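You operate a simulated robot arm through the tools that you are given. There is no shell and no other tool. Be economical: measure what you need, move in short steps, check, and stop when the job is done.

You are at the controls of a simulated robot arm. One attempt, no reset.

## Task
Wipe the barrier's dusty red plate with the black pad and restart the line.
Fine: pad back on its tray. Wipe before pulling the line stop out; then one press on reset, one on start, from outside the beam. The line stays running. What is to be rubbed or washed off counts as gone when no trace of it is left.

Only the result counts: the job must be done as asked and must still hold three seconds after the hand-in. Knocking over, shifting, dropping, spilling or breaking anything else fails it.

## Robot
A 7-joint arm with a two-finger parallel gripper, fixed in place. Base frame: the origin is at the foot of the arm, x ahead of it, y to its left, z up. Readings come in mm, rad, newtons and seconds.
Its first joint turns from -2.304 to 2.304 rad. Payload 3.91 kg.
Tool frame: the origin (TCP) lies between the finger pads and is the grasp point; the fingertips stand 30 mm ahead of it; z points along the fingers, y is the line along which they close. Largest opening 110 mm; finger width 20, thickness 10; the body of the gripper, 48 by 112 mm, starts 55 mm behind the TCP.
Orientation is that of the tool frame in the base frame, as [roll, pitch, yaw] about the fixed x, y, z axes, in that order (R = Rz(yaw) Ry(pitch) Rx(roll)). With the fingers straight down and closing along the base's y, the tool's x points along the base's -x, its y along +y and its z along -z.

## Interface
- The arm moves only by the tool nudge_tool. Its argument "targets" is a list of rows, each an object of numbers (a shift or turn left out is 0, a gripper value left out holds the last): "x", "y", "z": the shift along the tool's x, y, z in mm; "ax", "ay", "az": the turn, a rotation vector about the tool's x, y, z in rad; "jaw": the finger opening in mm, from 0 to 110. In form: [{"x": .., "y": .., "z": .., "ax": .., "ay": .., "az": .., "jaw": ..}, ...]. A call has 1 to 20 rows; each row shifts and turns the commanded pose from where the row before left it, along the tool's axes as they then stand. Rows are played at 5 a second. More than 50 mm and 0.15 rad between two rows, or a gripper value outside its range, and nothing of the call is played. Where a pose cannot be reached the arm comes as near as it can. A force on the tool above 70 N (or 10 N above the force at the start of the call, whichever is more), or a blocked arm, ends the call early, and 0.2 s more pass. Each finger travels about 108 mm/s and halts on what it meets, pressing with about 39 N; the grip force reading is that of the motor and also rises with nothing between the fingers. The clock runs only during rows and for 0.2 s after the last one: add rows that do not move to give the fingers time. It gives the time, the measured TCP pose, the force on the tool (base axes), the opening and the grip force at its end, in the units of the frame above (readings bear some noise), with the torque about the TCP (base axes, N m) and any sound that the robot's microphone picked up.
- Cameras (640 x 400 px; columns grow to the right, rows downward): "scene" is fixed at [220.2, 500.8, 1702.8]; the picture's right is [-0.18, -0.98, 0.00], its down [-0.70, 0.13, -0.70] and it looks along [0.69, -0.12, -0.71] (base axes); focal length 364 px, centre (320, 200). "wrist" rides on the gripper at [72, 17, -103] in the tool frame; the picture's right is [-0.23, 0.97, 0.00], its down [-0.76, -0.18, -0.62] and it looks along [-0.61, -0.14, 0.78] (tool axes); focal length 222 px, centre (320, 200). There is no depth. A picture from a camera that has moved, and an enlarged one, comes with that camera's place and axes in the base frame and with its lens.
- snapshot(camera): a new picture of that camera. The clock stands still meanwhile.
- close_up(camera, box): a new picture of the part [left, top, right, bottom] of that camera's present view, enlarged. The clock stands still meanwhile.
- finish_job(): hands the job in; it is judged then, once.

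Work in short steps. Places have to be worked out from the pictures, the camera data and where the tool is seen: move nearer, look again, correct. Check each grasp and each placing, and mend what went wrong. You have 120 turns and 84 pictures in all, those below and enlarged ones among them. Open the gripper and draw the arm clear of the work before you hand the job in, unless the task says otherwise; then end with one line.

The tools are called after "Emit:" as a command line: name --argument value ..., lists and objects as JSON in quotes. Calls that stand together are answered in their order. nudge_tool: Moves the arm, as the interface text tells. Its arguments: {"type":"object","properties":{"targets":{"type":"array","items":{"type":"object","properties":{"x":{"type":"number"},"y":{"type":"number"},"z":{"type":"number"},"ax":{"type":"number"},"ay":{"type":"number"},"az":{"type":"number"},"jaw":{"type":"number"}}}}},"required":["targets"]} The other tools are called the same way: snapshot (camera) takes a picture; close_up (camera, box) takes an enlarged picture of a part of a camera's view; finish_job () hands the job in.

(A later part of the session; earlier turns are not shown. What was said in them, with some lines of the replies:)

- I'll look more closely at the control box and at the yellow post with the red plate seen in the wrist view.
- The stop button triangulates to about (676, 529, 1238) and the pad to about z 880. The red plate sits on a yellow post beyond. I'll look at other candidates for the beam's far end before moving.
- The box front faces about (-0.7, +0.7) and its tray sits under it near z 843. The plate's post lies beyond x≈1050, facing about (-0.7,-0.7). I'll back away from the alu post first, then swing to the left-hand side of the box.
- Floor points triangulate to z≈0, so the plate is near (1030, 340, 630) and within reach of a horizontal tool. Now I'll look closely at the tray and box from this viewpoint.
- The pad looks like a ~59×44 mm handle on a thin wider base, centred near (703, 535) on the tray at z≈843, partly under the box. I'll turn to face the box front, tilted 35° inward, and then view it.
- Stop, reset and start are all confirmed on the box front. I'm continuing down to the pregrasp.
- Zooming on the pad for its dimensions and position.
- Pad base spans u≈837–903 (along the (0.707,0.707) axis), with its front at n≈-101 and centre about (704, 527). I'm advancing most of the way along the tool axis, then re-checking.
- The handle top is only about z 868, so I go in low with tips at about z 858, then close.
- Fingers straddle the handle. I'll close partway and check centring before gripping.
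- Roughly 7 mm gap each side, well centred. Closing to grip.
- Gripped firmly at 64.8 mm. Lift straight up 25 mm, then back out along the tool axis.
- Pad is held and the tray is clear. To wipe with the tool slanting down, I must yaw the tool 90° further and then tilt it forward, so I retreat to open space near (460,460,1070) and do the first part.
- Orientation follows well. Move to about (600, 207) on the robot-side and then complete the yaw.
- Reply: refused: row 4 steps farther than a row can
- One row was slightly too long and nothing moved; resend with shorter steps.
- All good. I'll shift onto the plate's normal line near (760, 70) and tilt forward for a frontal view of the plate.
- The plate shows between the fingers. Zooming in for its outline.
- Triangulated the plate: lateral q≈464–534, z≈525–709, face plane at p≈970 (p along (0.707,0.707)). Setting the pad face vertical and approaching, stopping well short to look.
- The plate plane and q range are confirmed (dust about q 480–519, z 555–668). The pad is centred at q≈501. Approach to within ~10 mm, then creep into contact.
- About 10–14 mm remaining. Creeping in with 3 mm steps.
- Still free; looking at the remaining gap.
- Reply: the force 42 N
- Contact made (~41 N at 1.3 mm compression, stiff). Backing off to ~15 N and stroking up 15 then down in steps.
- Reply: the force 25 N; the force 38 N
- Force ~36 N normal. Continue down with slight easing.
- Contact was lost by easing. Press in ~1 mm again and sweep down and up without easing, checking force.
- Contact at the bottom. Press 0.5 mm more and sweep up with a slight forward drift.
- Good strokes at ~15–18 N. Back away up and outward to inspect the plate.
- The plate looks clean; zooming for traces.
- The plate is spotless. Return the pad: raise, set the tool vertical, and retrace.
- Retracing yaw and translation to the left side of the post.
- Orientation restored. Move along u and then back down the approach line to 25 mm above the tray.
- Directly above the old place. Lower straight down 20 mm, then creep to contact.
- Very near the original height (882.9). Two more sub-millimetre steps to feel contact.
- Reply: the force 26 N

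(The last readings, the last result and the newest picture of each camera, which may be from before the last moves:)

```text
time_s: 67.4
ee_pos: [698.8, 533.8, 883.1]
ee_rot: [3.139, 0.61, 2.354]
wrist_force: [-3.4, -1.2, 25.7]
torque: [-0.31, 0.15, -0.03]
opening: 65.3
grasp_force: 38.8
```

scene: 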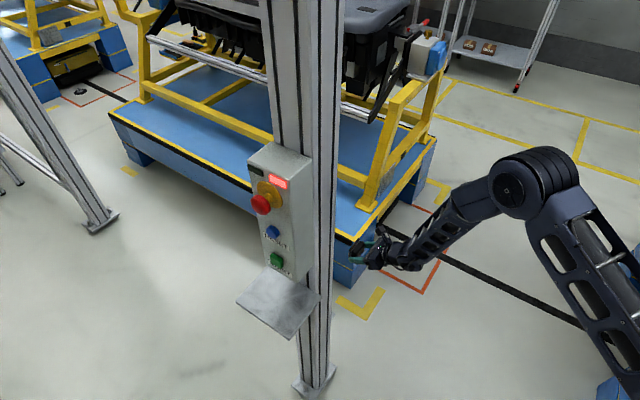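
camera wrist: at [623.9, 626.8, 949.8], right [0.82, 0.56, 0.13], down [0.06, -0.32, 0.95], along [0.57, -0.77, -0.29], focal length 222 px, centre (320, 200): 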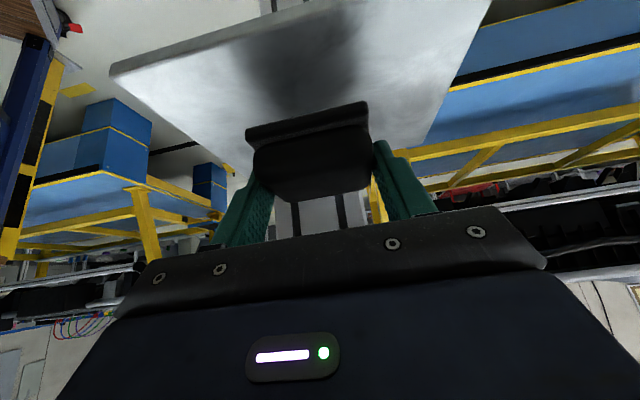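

Contact (26 N). Ease 0.6 mm, open slowly, and back out along the tool axis.

Emit:
nudge_tool --targets '[{"x": -0.4, "z": -0.57}, {"jaw": 68}, {}, {"jaw": 85}, {}, {"z": -20}, {"z": -40}, {"z": -40}, {"z": -40}, {"z": -40}, {}]'

Emit:
snapshot --camera "wrist"

```text
time_s: 69.8
ee_pos: [625.5, 604.3, 1025.5]
ee_rot: [3.14, 0.611, 2.356]
wrist_force: [1.0, 0.2, 0.5]
torque: [-0.02, 0.01, 0.0]
opening: 84.7
grasp_force: 0.0
```

```text
45 pictures are left
camera wrist: at [552.5, 700.2, 1067.4], right [0.82, 0.56, 0.13], down [0.06, -0.32, 0.95], along [0.57, -0.77, -0.29], focal length 222 px, centre (320, 200)
```

wrist: 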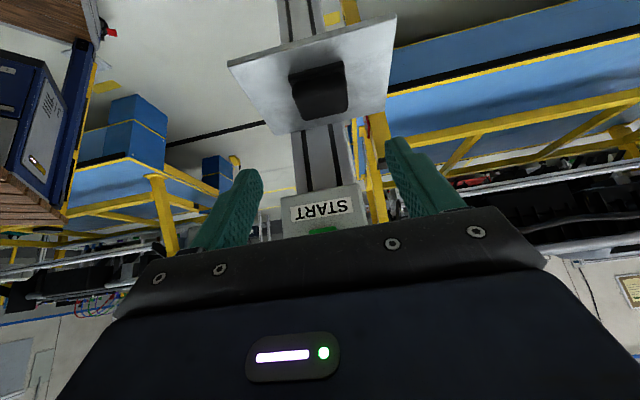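

Pad sits back on the tray. Now the stop button: go back, turn the tool horizontal, and rise to the button height.

Emit:
nudge_tool --targets '[{"z": -30}, {"ay": -0.137}, {"ay": -0.137}, {"ay": -0.137}, {"ay": -0.137}, {"ay": -0.137}, {"ay": -0.137}, {"ay": -0.138}, {"x": -45}, {"x": -45}, {"x": -45}, {"x": -45}, {"jaw": 90}, {}]'

Emit:
snapshot --camera "wrist"

Emit:
snapshot --camera "scene"

```text
time_s: 72.8
ee_pos: [613.7, 617.9, 1235.6]
ee_rot: [1.991, 1.57, 1.208]
wrist_force: [-0.7, 0.5, 0.2]
torque: [-0.03, 0.01, 0.0]
opening: 90.1
grasp_force: 0.2
```

```text
44 pictures are left
camera wrist: at [552.5, 703.7, 1163.2], right [0.69, 0.69, 0.23], down [-0.57, 0.31, 0.76], along [0.45, -0.65, 0.61], focal length 222 px, centre (320, 200)
```

wrist: 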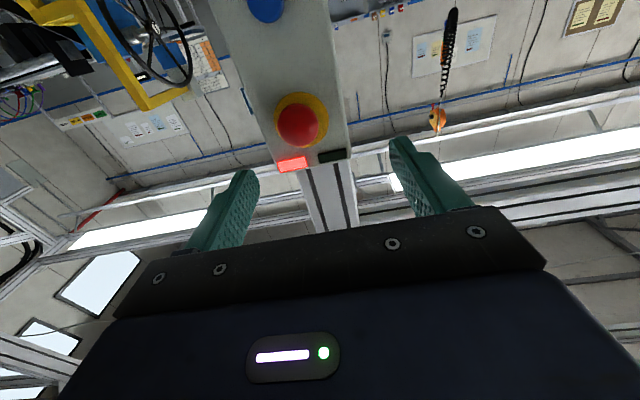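

```text
43 pictures are left
```

scene: 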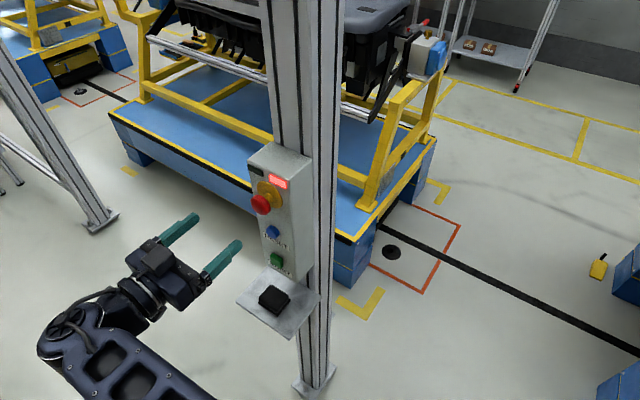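

Button axis at about u=851, z=1235, with the head ~42 mm wide at n≈-90…-115. Align and approach with the jaws at 70 mm.

Emit:
nudge_tool --targets '[{"y": -19.5, "jaw": 70}, {"z": 25}, {"z": 25}, {}]'

Emit:
snapshot --camera "wrist"

Emit:
close_up --camera "scene" --box '[170, 140, 330, 290]'

```text
time_s: 73.8
ee_pos: [635.0, 567.9, 1236.3]
ee_rot: [1.987, 1.57, 1.203]
wrist_force: [-0.5, 0.3, -0.3]
torque: [0.04, -0.02, 0.01]
opening: 69.8
grasp_force: 0.0
```

```text
42 pictures are left
camera wrist: at [573.1, 653.9, 1163.2], right [0.69, 0.69, 0.23], down [-0.57, 0.31, 0.76], along [0.45, -0.65, 0.61], focal length 222 px, centre (320, 200)
```

wrist: 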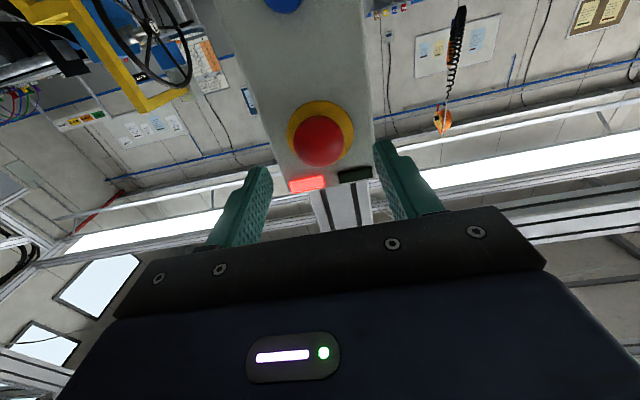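

```text
2.67 times, centred on (250, 215) of scene
camera zoom: at [220.2, 500.8, 1702.8], right [-0.18, -0.98, 0.0], down [-0.7, 0.13, -0.7], along [0.69, -0.12, -0.71], focal length 970 px, centre (507, 160)
```

zoom: 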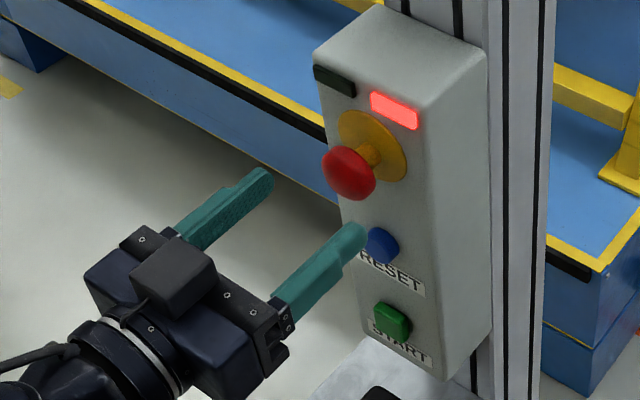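

Triangulated the head at (n -102, u 850, z 1233). Advance 38 mm so the fingertips straddle the head.

Emit:
nudge_tool --targets '[{"x": 3, "z": 13}, {"z": 13}, {"z": 12}, {}]'

Emit:
close_up --camera "wrist" --box '[200, 90, 460, 260]'

Emit:
close_up --camera "scene" --box '[200, 140, 330, 250]'

```text
time_s: 74.8
ee_pos: [662.2, 540.8, 1232.0]
ee_rot: [2.324, 1.569, 1.538]
wrist_force: [0.1, 0.5, -0.4]
torque: [0.0, -0.01, 0.05]
opening: 70.0
grasp_force: 0.1
```

```text
2.35 times, centred on (330, 175) of wrist
camera zoom: at [600.6, 626.4, 1160.5], right [0.69, 0.69, 0.23], down [-0.57, 0.31, 0.76], along [0.45, -0.65, 0.61], focal length 523 px, centre (296, 259)
```

zoom: 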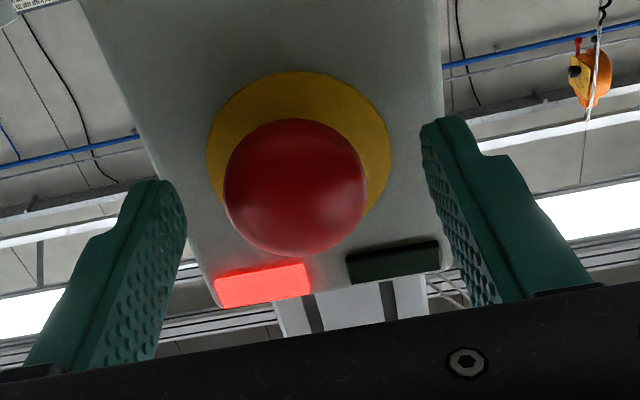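

```text
3.64 times, centred on (265, 195) of scene
camera zoom: at [220.2, 500.8, 1702.8], right [-0.18, -0.98, 0.0], down [-0.7, 0.13, -0.7], along [0.69, -0.12, -0.71], focal length 1323 px, centre (520, 218)
```

zoom: 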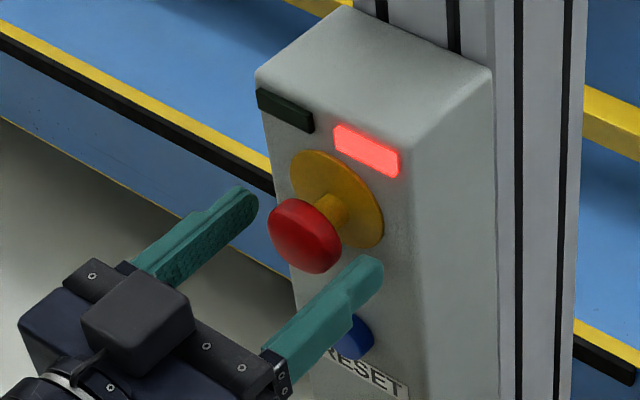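

Head is a mushroom on a neck, and the fingers straddle it. Advance 3 mm and close.

Emit:
nudge_tool --targets '[{"z": 3}, {"jaw": 52}, {}, {"jaw": 44}, {}, {"jaw": 30}, {}, {}]'

Emit:
close_up --camera "scene" --box '[200, 140, 330, 250]'

```text
time_s: 76.6
ee_pos: [664.3, 537.8, 1233.4]
ee_rot: [2.412, 1.567, 1.625]
wrist_force: [-19.9, -17.9, -8.2]
torque: [0.06, -0.02, -0.59]
opening: 39.0
grasp_force: 45.6
```

```text
3.64 times, centred on (265, 195) of scene
camera zoom: at [220.2, 500.8, 1702.8], right [-0.18, -0.98, 0.0], down [-0.7, 0.13, -0.7], along [0.69, -0.12, -0.71], focal length 1323 px, centre (520, 218)
```

zoom: 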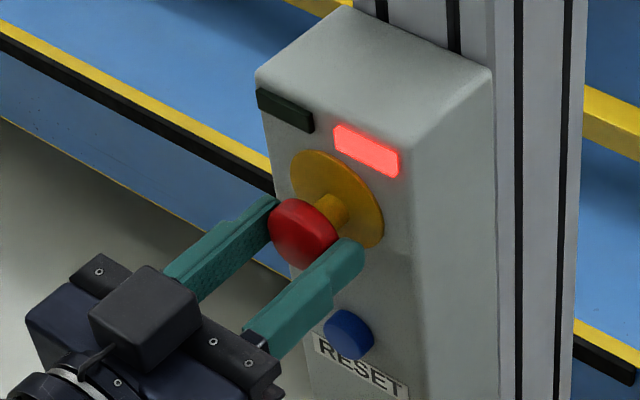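

Gripped (lateral force ~27 N toward -u, so the tool is about 1 mm off). Ease sideways, then pull straight out gradually.

Emit:
nudge_tool --targets '[{"y": -1.2}, {"z": -2}, {"z": -2}, {}]'

Emit:
nudge_tool --targets '[{"z": -3}, {"z": -3}, {}]'

Emit:
close_up --camera "scene" --box '[200, 140, 330, 250]'

```text
time_s: 77.6
ee_pos: [661.1, 541.4, 1233.6]
ee_rot: [2.019, 1.569, 1.235]
wrist_force: [-8.5, -5.1, -4.9]
torque: [0.17, 0.08, 0.01]
opening: 39.0
grasp_force: 45.0
```

```text
time_s: 78.4
ee_pos: [659.1, 543.7, 1233.0]
ee_rot: [1.63, 1.57, 0.845]
wrist_force: [24.0, -14.3, 5.3]
torque: [-0.16, -0.21, 0.04]
opening: 39.3
grasp_force: 44.8
```

```text
3.64 times, centred on (265, 195) of scene
camera zoom: at [220.2, 500.8, 1702.8], right [-0.18, -0.98, 0.0], down [-0.7, 0.13, -0.7], along [0.69, -0.12, -0.71], focal length 1323 px, centre (520, 218)
```

zoom: 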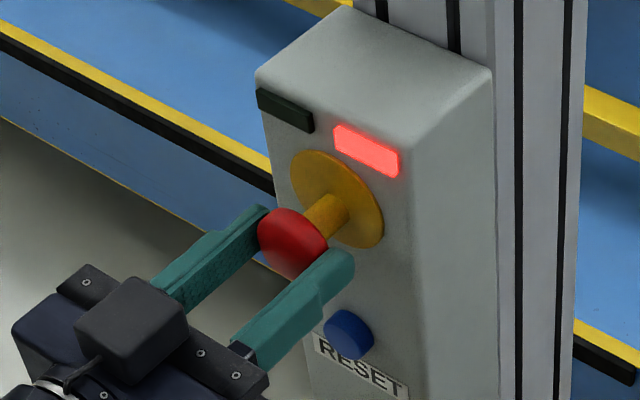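

The knob has come out ~8 mm and there's now ~27 N resistance. Pull a touch more to ensure it latched.

Emit:
nudge_tool --targets '[{"z": -1}, {}]'

Emit:
close_up --camera "scene" --box '[200, 140, 330, 250]'

```text
time_s: 79.0
ee_pos: [657.8, 544.6, 1232.8]
ee_rot: [2.5, 1.569, 1.711]
wrist_force: [27.5, -25.2, 4.0]
torque: [-0.01, 0.01, 0.05]
opening: 39.1
grasp_force: 45.2
```

```text
3.64 times, centred on (265, 195) of scene
camera zoom: at [220.2, 500.8, 1702.8], right [-0.18, -0.98, 0.0], down [-0.7, 0.13, -0.7], along [0.69, -0.12, -0.71], focal length 1323 px, centre (520, 218)
```

zoom: 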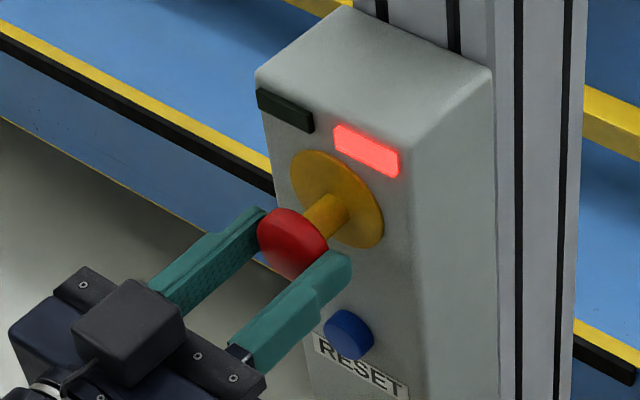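

The knob is at its outer limit (37 N). Relax, release, back off and check that it stays out.

Emit:
nudge_tool --targets '[{"z": 0.8}, {"jaw": 44}, {"jaw": 70}, {}, {"z": -25}, {"z": -30}, {}]'

Emit:
close_up --camera "scene" --box '[200, 140, 330, 290]'

Emit:
snapshot --camera "wrist"

```text
time_s: 80.6
ee_pos: [618.1, 584.1, 1233.8]
ee_rot: [2.284, 1.569, 1.498]
wrist_force: [-1.0, -0.1, 0.0]
torque: [0.01, 0.01, -0.03]
opening: 70.0
grasp_force: 0.0
```

```text
2.67 times, centred on (265, 215) of scene
camera zoom: at [220.2, 500.8, 1702.8], right [-0.18, -0.98, 0.0], down [-0.7, 0.13, -0.7], along [0.69, -0.12, -0.71], focal length 970 px, centre (467, 160)
```

zoom: 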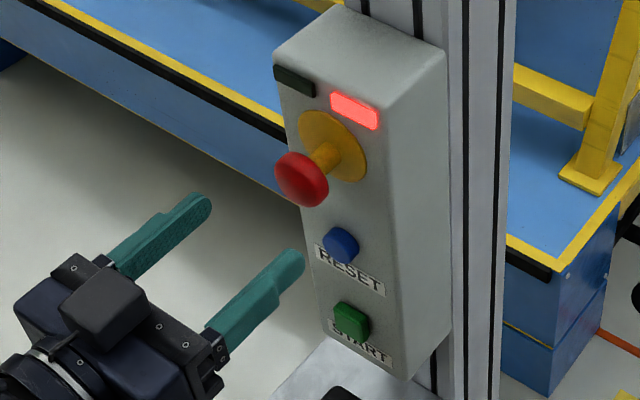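

```text
34 pictures are left
camera wrist: at [556.1, 669.2, 1160.5], right [0.69, 0.69, 0.23], down [-0.57, 0.31, 0.76], along [0.45, -0.65, 0.61], focal length 222 px, centre (320, 200)
```

wrist: 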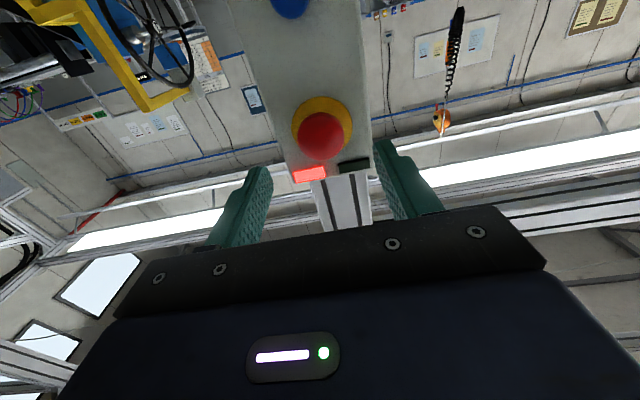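

The stop stays out. Close the fingers and line up with the reset button at (u 851, z 1149).

Emit:
nudge_tool --targets '[{"jaw": 30, "z": -10}, {"x": 42, "y": 1, "jaw": 0}, {"x": 43}, {}, {}]'

Emit:
snapshot --camera "wrist"

Emit:
close_up --camera "scene" --box '[200, 140, 330, 290]'

```text
time_s: 81.8
ee_pos: [611.4, 593.9, 1145.7]
ee_rot: [2.189, 1.569, 1.405]
wrist_force: [-0.4, 0.1, 0.3]
torque: [0.0, 0.01, 0.0]
opening: 0.0
grasp_force: 37.9
```

```text
33 pictures are left
camera wrist: at [549.5, 679.0, 1073.4], right [0.69, 0.69, 0.23], down [-0.57, 0.31, 0.76], along [0.45, -0.65, 0.61], focal length 222 px, centre (320, 200)
```

wrist: 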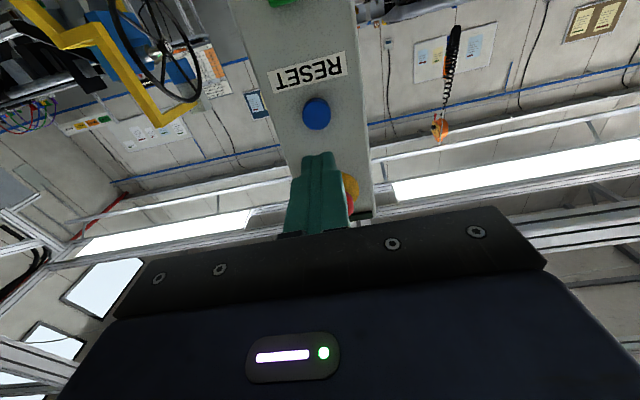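

```text
2.67 times, centred on (265, 215) of scene
camera zoom: at [220.2, 500.8, 1702.8], right [-0.18, -0.98, 0.0], down [-0.7, 0.13, -0.7], along [0.69, -0.12, -0.71], focal length 970 px, centre (467, 160)
```

zoom: 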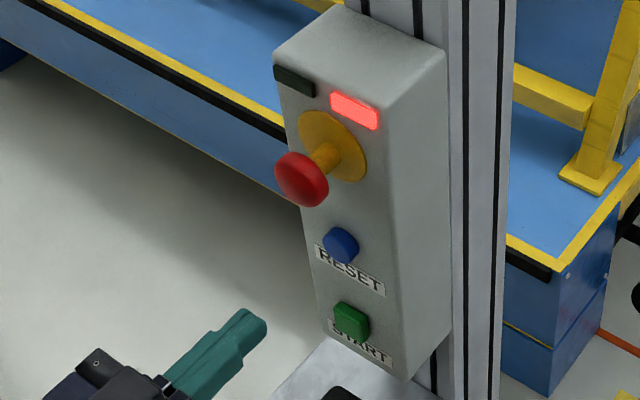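

Reset estimated at z≈1138–1149; the tool is at 1146. Advance to ~20 mm short and compare.

Emit:
nudge_tool --targets '[{"z": 25}, {"z": 25}, {}]'

Emit:
close_up --camera "wrist" --box '[240, 60, 400, 240]'

Emit:
close_up --camera "scene" --box '[220, 190, 320, 290]'

```text
time_s: 82.6
ee_pos: [645.9, 559.3, 1145.0]
ee_rot: [2.186, 1.568, 1.4]
wrist_force: [-0.6, 0.1, -0.4]
torque: [0.02, -0.01, 0.0]
opening: 0.0
grasp_force: 37.7
```

```text
2.22 times, centred on (320, 150) of wrist
camera zoom: at [584.2, 644.2, 1072.4], right [0.69, 0.69, 0.23], down [-0.57, 0.31, 0.76], along [0.45, -0.65, 0.61], focal length 494 px, centre (320, 311)
```

zoom: 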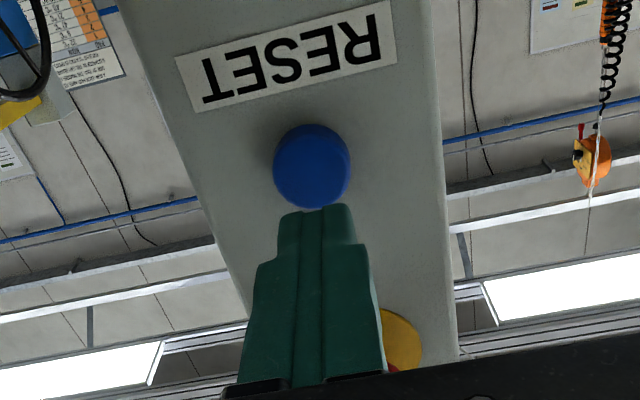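

```text
4.00 times, centred on (270, 240) of scene
camera zoom: at [220.2, 500.8, 1702.8], right [-0.18, -0.98, 0.0], down [-0.7, 0.13, -0.7], along [0.69, -0.12, -0.71], focal length 1455 px, centre (520, 40)
```

zoom: 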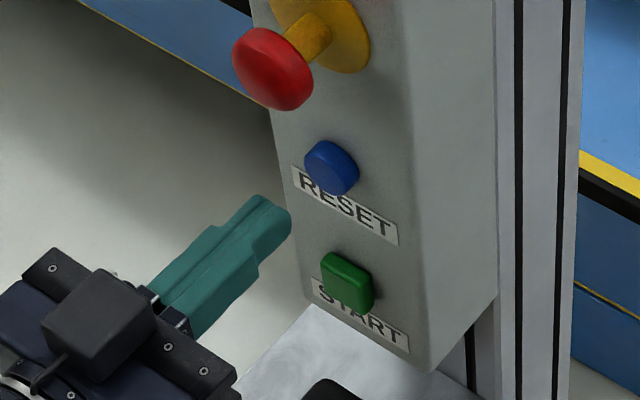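

Button face triangulates to n≈-117, z≈1139. Lower 5 mm, approach 20 mm, then press in small steps.

Emit:
nudge_tool --targets '[{"x": 5, "y": -1}, {"z": 10}, {"z": 10}, {}]'

Emit:
nudge_tool --targets '[{"z": 2}, {"z": 2}, {}]'

Emit:
nudge_tool --targets '[{"z": 1.5}, {}]'

```text
time_s: 83.6
ee_pos: [658.9, 545.2, 1140.6]
ee_rot: [2.156, 1.57, 1.369]
wrist_force: [0.5, 0.4, 0.0]
torque: [-0.03, -0.02, 0.0]
opening: 0.2
grasp_force: 37.7
```

```text
time_s: 84.4
ee_pos: [662.1, 542.6, 1142.8]
ee_rot: [2.172, 1.568, 1.387]
wrist_force: [-0.3, 0.0, -0.3]
torque: [0.0, 0.03, 0.01]
opening: 0.0
grasp_force: 37.7
```

```text
time_s: 85.0
ee_pos: [663.8, 539.8, 1142.5]
ee_rot: [2.194, 1.57, 1.41]
wrist_force: [-1.0, 0.0, -0.3]
torque: [-0.02, -0.03, 0.0]
opening: 0.1
grasp_force: 37.6
```

Emit:
nudge_tool --targets '[{"z": 1.5}, {}]'

Emit:
nudge_tool --targets '[{"z": 1.5}, {}]'

Emit:
close_up --camera "wrist" --box '[240, 60, 400, 240]'

```text
time_s: 85.6
ee_pos: [663.7, 538.2, 1142.5]
ee_rot: [2.186, 1.569, 1.402]
wrist_force: [-0.4, -0.1, 0.0]
torque: [0.01, -0.01, 0.0]
opening: 0.2
grasp_force: 37.3
```

```text
time_s: 86.2
ee_pos: [665.4, 537.0, 1141.0]
ee_rot: [2.178, 1.568, 1.392]
wrist_force: [0.1, -0.3, 0.4]
torque: [-0.03, 0.01, -0.02]
opening: 0.0
grasp_force: 37.4
```

```text
2.22 times, centred on (320, 150) of wrist
camera zoom: at [603.7, 622.4, 1069.4], right [0.69, 0.69, 0.23], down [-0.57, 0.31, 0.76], along [0.45, -0.65, 0.61], focal length 494 px, centre (320, 311)
```

zoom: 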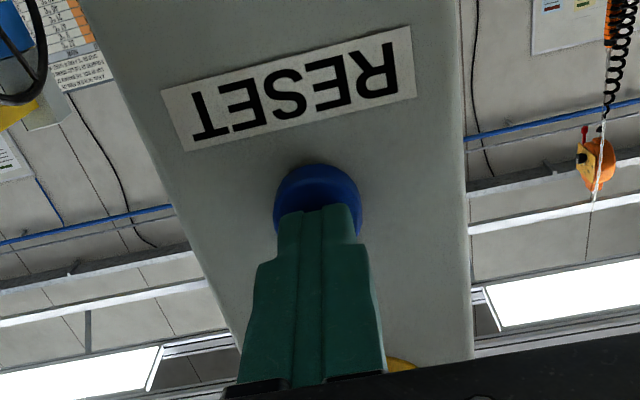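

Almost touching; centred on the button. Continue in 1.2 mm steps until force appears.

Emit:
nudge_tool --targets '[{"z": 1.2}, {}]'

Emit:
nudge_tool --targets '[{"z": 1.2}, {}]'

Emit:
nudge_tool --targets '[{"z": 1.2}, {}]'

```text
time_s: 86.8
ee_pos: [666.0, 537.3, 1140.9]
ee_rot: [2.186, 1.568, 1.399]
wrist_force: [0.3, -0.6, 1.3]
torque: [-0.01, 0.06, -0.01]
opening: 0.3
grasp_force: 37.6
```

```text
time_s: 87.4
ee_pos: [667.6, 534.6, 1142.5]
ee_rot: [2.253, 1.568, 1.464]
wrist_force: [-1.4, 0.6, 0.1]
torque: [0.03, 0.0, -0.02]
opening: 0.0
grasp_force: 37.6
```

```text
time_s: 88.0
ee_pos: [668.8, 534.4, 1141.6]
ee_rot: [2.054, 1.57, 1.269]
wrist_force: [-2.3, 1.2, 1.7]
torque: [-0.05, 0.03, -0.02]
opening: 0.0
grasp_force: 38.1
heard: click
```

Click heard. Release straight back and check the lamp.

Emit:
nudge_tool --targets '[{"z": -15}, {"z": -35}, {}]'

Emit:
close_up --camera "scene" --box '[200, 140, 330, 290]'

```text
time_s: 88.8
ee_pos: [632.2, 567.9, 1143.2]
ee_rot: [2.291, 1.568, 1.505]
wrist_force: [0.2, 0.1, -1.2]
torque: [-0.02, 0.0, -0.02]
opening: 0.0
grasp_force: 37.2
```

```text
2.67 times, centred on (265, 215) of scene
camera zoom: at [220.2, 500.8, 1702.8], right [-0.18, -0.98, 0.0], down [-0.7, 0.13, -0.7], along [0.69, -0.12, -0.71], focal length 970 px, centre (467, 160)
```

zoom: 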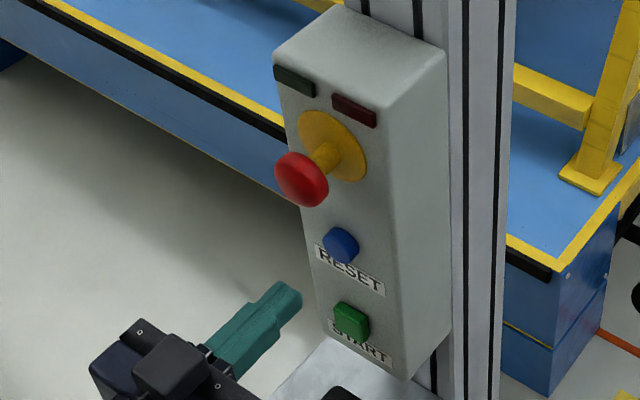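

Red lamp is off. Now move down 98 mm to the start button and look.

Emit:
nudge_tool --targets '[{"z": -10}, {"x": 33}, {"x": 33}, {"x": 33}, {"z": 15}, {}]'

Emit:
close_up --camera "wrist" --box '[240, 60, 400, 240]'

```text
time_s: 90.2
ee_pos: [638.8, 569.1, 1043.0]
ee_rot: [2.31, 1.569, 1.527]
wrist_force: [-0.2, 0.6, 0.1]
torque: [0.04, -0.02, 0.04]
opening: 0.0
grasp_force: 37.8
```

```text
2.22 times, centred on (320, 150) of wrist
camera zoom: at [577.2, 653.7, 969.9], right [0.69, 0.69, 0.23], down [-0.57, 0.31, 0.76], along [0.45, -0.65, 0.61], focal length 494 px, centre (320, 311)
```

zoom: 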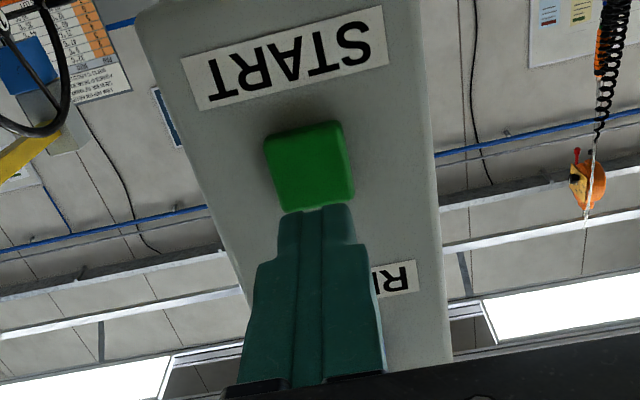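

Start button at (u 850.5, z 1040.6). Adjust slightly and approach.

Emit:
nudge_tool --targets '[{"x": 2, "y": -3}, {"z": 12}, {"z": 12}, {"z": 10}, {}]'

Emit:
nudge_tool --targets '[{"z": 2}, {"z": 2}, {}]'

Emit:
nudge_tool --targets '[{"z": 1.5}, {}]'

Emit:
nudge_tool --targets '[{"z": 1.5}, {}]'

```text
time_s: 91.4
ee_pos: [658.7, 541.8, 1042.0]
ee_rot: [1.983, 1.569, 1.199]
wrist_force: [-0.2, 0.2, 0.1]
torque: [0.0, -0.01, -0.02]
opening: 0.0
grasp_force: 37.7
```

```text
time_s: 92.2
ee_pos: [662.3, 538.3, 1041.4]
ee_rot: [2.268, 1.57, 1.481]
wrist_force: [-0.7, -0.5, 0.4]
torque: [0.01, -0.02, -0.03]
opening: 0.0
grasp_force: 37.5
```

```text
time_s: 92.8
ee_pos: [663.3, 536.5, 1040.5]
ee_rot: [2.234, 1.57, 1.451]
wrist_force: [0.0, 0.7, -0.7]
torque: [-0.02, -0.03, 0.02]
opening: 0.0
grasp_force: 37.6
```

```text
time_s: 93.4
ee_pos: [663.3, 536.0, 1041.9]
ee_rot: [2.144, 1.569, 1.359]
wrist_force: [0.4, -0.2, 0.1]
torque: [0.02, -0.01, -0.02]
opening: 0.0
grasp_force: 37.3
```

Continue inward until the click.

Emit:
nudge_tool --targets '[{"z": 1.2}, {}]'

Emit:
nudge_tool --targets '[{"z": 1.2}, {}]'

Emit:
nudge_tool --targets '[{"z": 1.2}, {}]'

```text
time_s: 94.0
ee_pos: [664.5, 533.8, 1041.5]
ee_rot: [2.077, 1.569, 1.291]
wrist_force: [0.2, 0.2, 0.5]
torque: [-0.01, -0.02, -0.03]
opening: 0.2
grasp_force: 38.2
```

```text
time_s: 94.6
ee_pos: [665.9, 533.8, 1042.2]
ee_rot: [1.975, 1.568, 1.19]
wrist_force: [-1.4, 1.7, 0.7]
torque: [-0.03, -0.01, 0.04]
opening: 0.1
grasp_force: 37.8
```

```text
time_s: 95.2
ee_pos: [666.3, 530.8, 1041.4]
ee_rot: [2.118, 1.569, 1.333]
wrist_force: [-1.9, 0.9, -1.4]
torque: [0.04, 0.0, 0.01]
opening: 0.0
grasp_force: 37.4
heard: click
```

Click heard on start. Back away, open the gripper, and check the lamps.

Emit:
nudge_tool --targets '[{"z": -15}, {"z": -40}, {"z": -40}, {"z": -40, "jaw": 40}, {"z": -40}, {}]'

Emit:
snapshot --camera "scene"

Emit:
close_up --camera "scene" --box '[200, 140, 340, 350]'

Emit:
snapshot --camera "wrist"

```text
time_s: 96.6
ee_pos: [540.0, 658.0, 1040.5]
ee_rot: [2.173, 1.568, 1.386]
wrist_force: [-0.1, 0.4, -0.2]
torque: [-0.02, 0.01, -0.02]
opening: 39.9
grasp_force: 0.1
```

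```text
26 pictures are left
```

scene: 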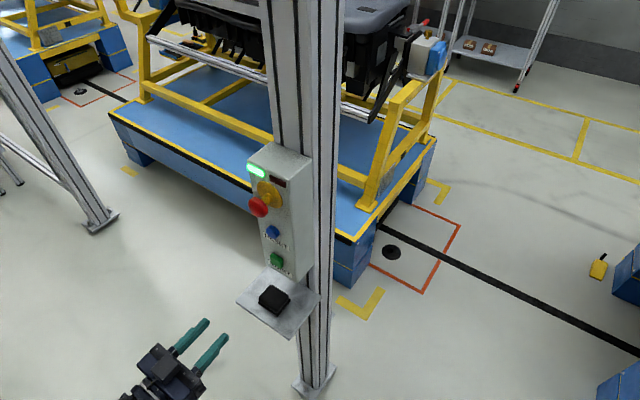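

```text
1.90 times, centred on (270, 245) of scene
camera zoom: at [220.2, 500.8, 1702.8], right [-0.18, -0.98, 0.0], down [-0.7, 0.13, -0.7], along [0.69, -0.12, -0.71], focal length 693 px, centre (415, 114)
```

zoom: 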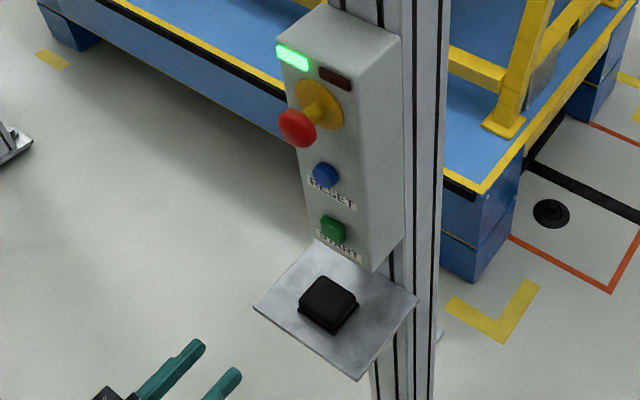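

```text
24 pictures are left
camera wrist: at [478.1, 742.0, 968.5], right [0.69, 0.69, 0.23], down [-0.57, 0.31, 0.76], along [0.45, -0.65, 0.61], focal length 222 px, centre (320, 200)
```

wrist: 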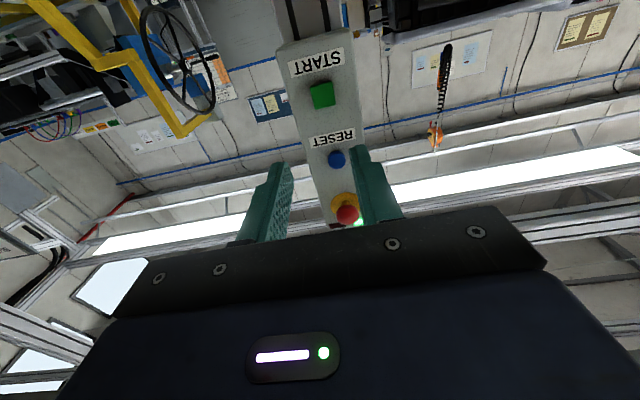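

The green lamp is lit, the red one is off, and the pad is on its tray. I'll open the gripper and wait ~3 s to confirm the line stays running.

Emit:
nudge_tool --targets '[{"jaw": 100}, {}, {}, {}, {}, {}, {}, {}, {}, {}, {}, {}, {}, {}, {}]'

Emit:
close_up --camera "scene" --box '[200, 140, 340, 350]'

```text
time_s: 99.8
ee_pos: [539.5, 655.2, 1040.8]
ee_rot: [2.129, 1.571, 1.343]
wrist_force: [0.1, 0.6, 0.1]
torque: [0.01, 0.02, -0.01]
opening: 100.0
grasp_force: 0.1
```

```text
1.90 times, centred on (270, 245) of scene
camera zoom: at [220.2, 500.8, 1702.8], right [-0.18, -0.98, 0.0], down [-0.7, 0.13, -0.7], along [0.69, -0.12, -0.71], focal length 693 px, centre (415, 114)
```

zoom: 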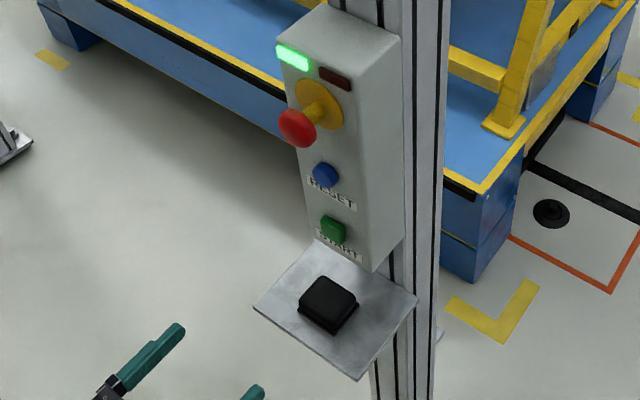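

The line is still running and the arm is clear, so I'm handing the job in.

Emit:
finish_job

```text
The job is handed in.
```

The red plate is wiped with no trace of dust left, and the pad is back on its tray. After the wipe I pulled the line stop out, then pressed reset once and start once. The green lamp was still on three seconds later, with the arm clear.
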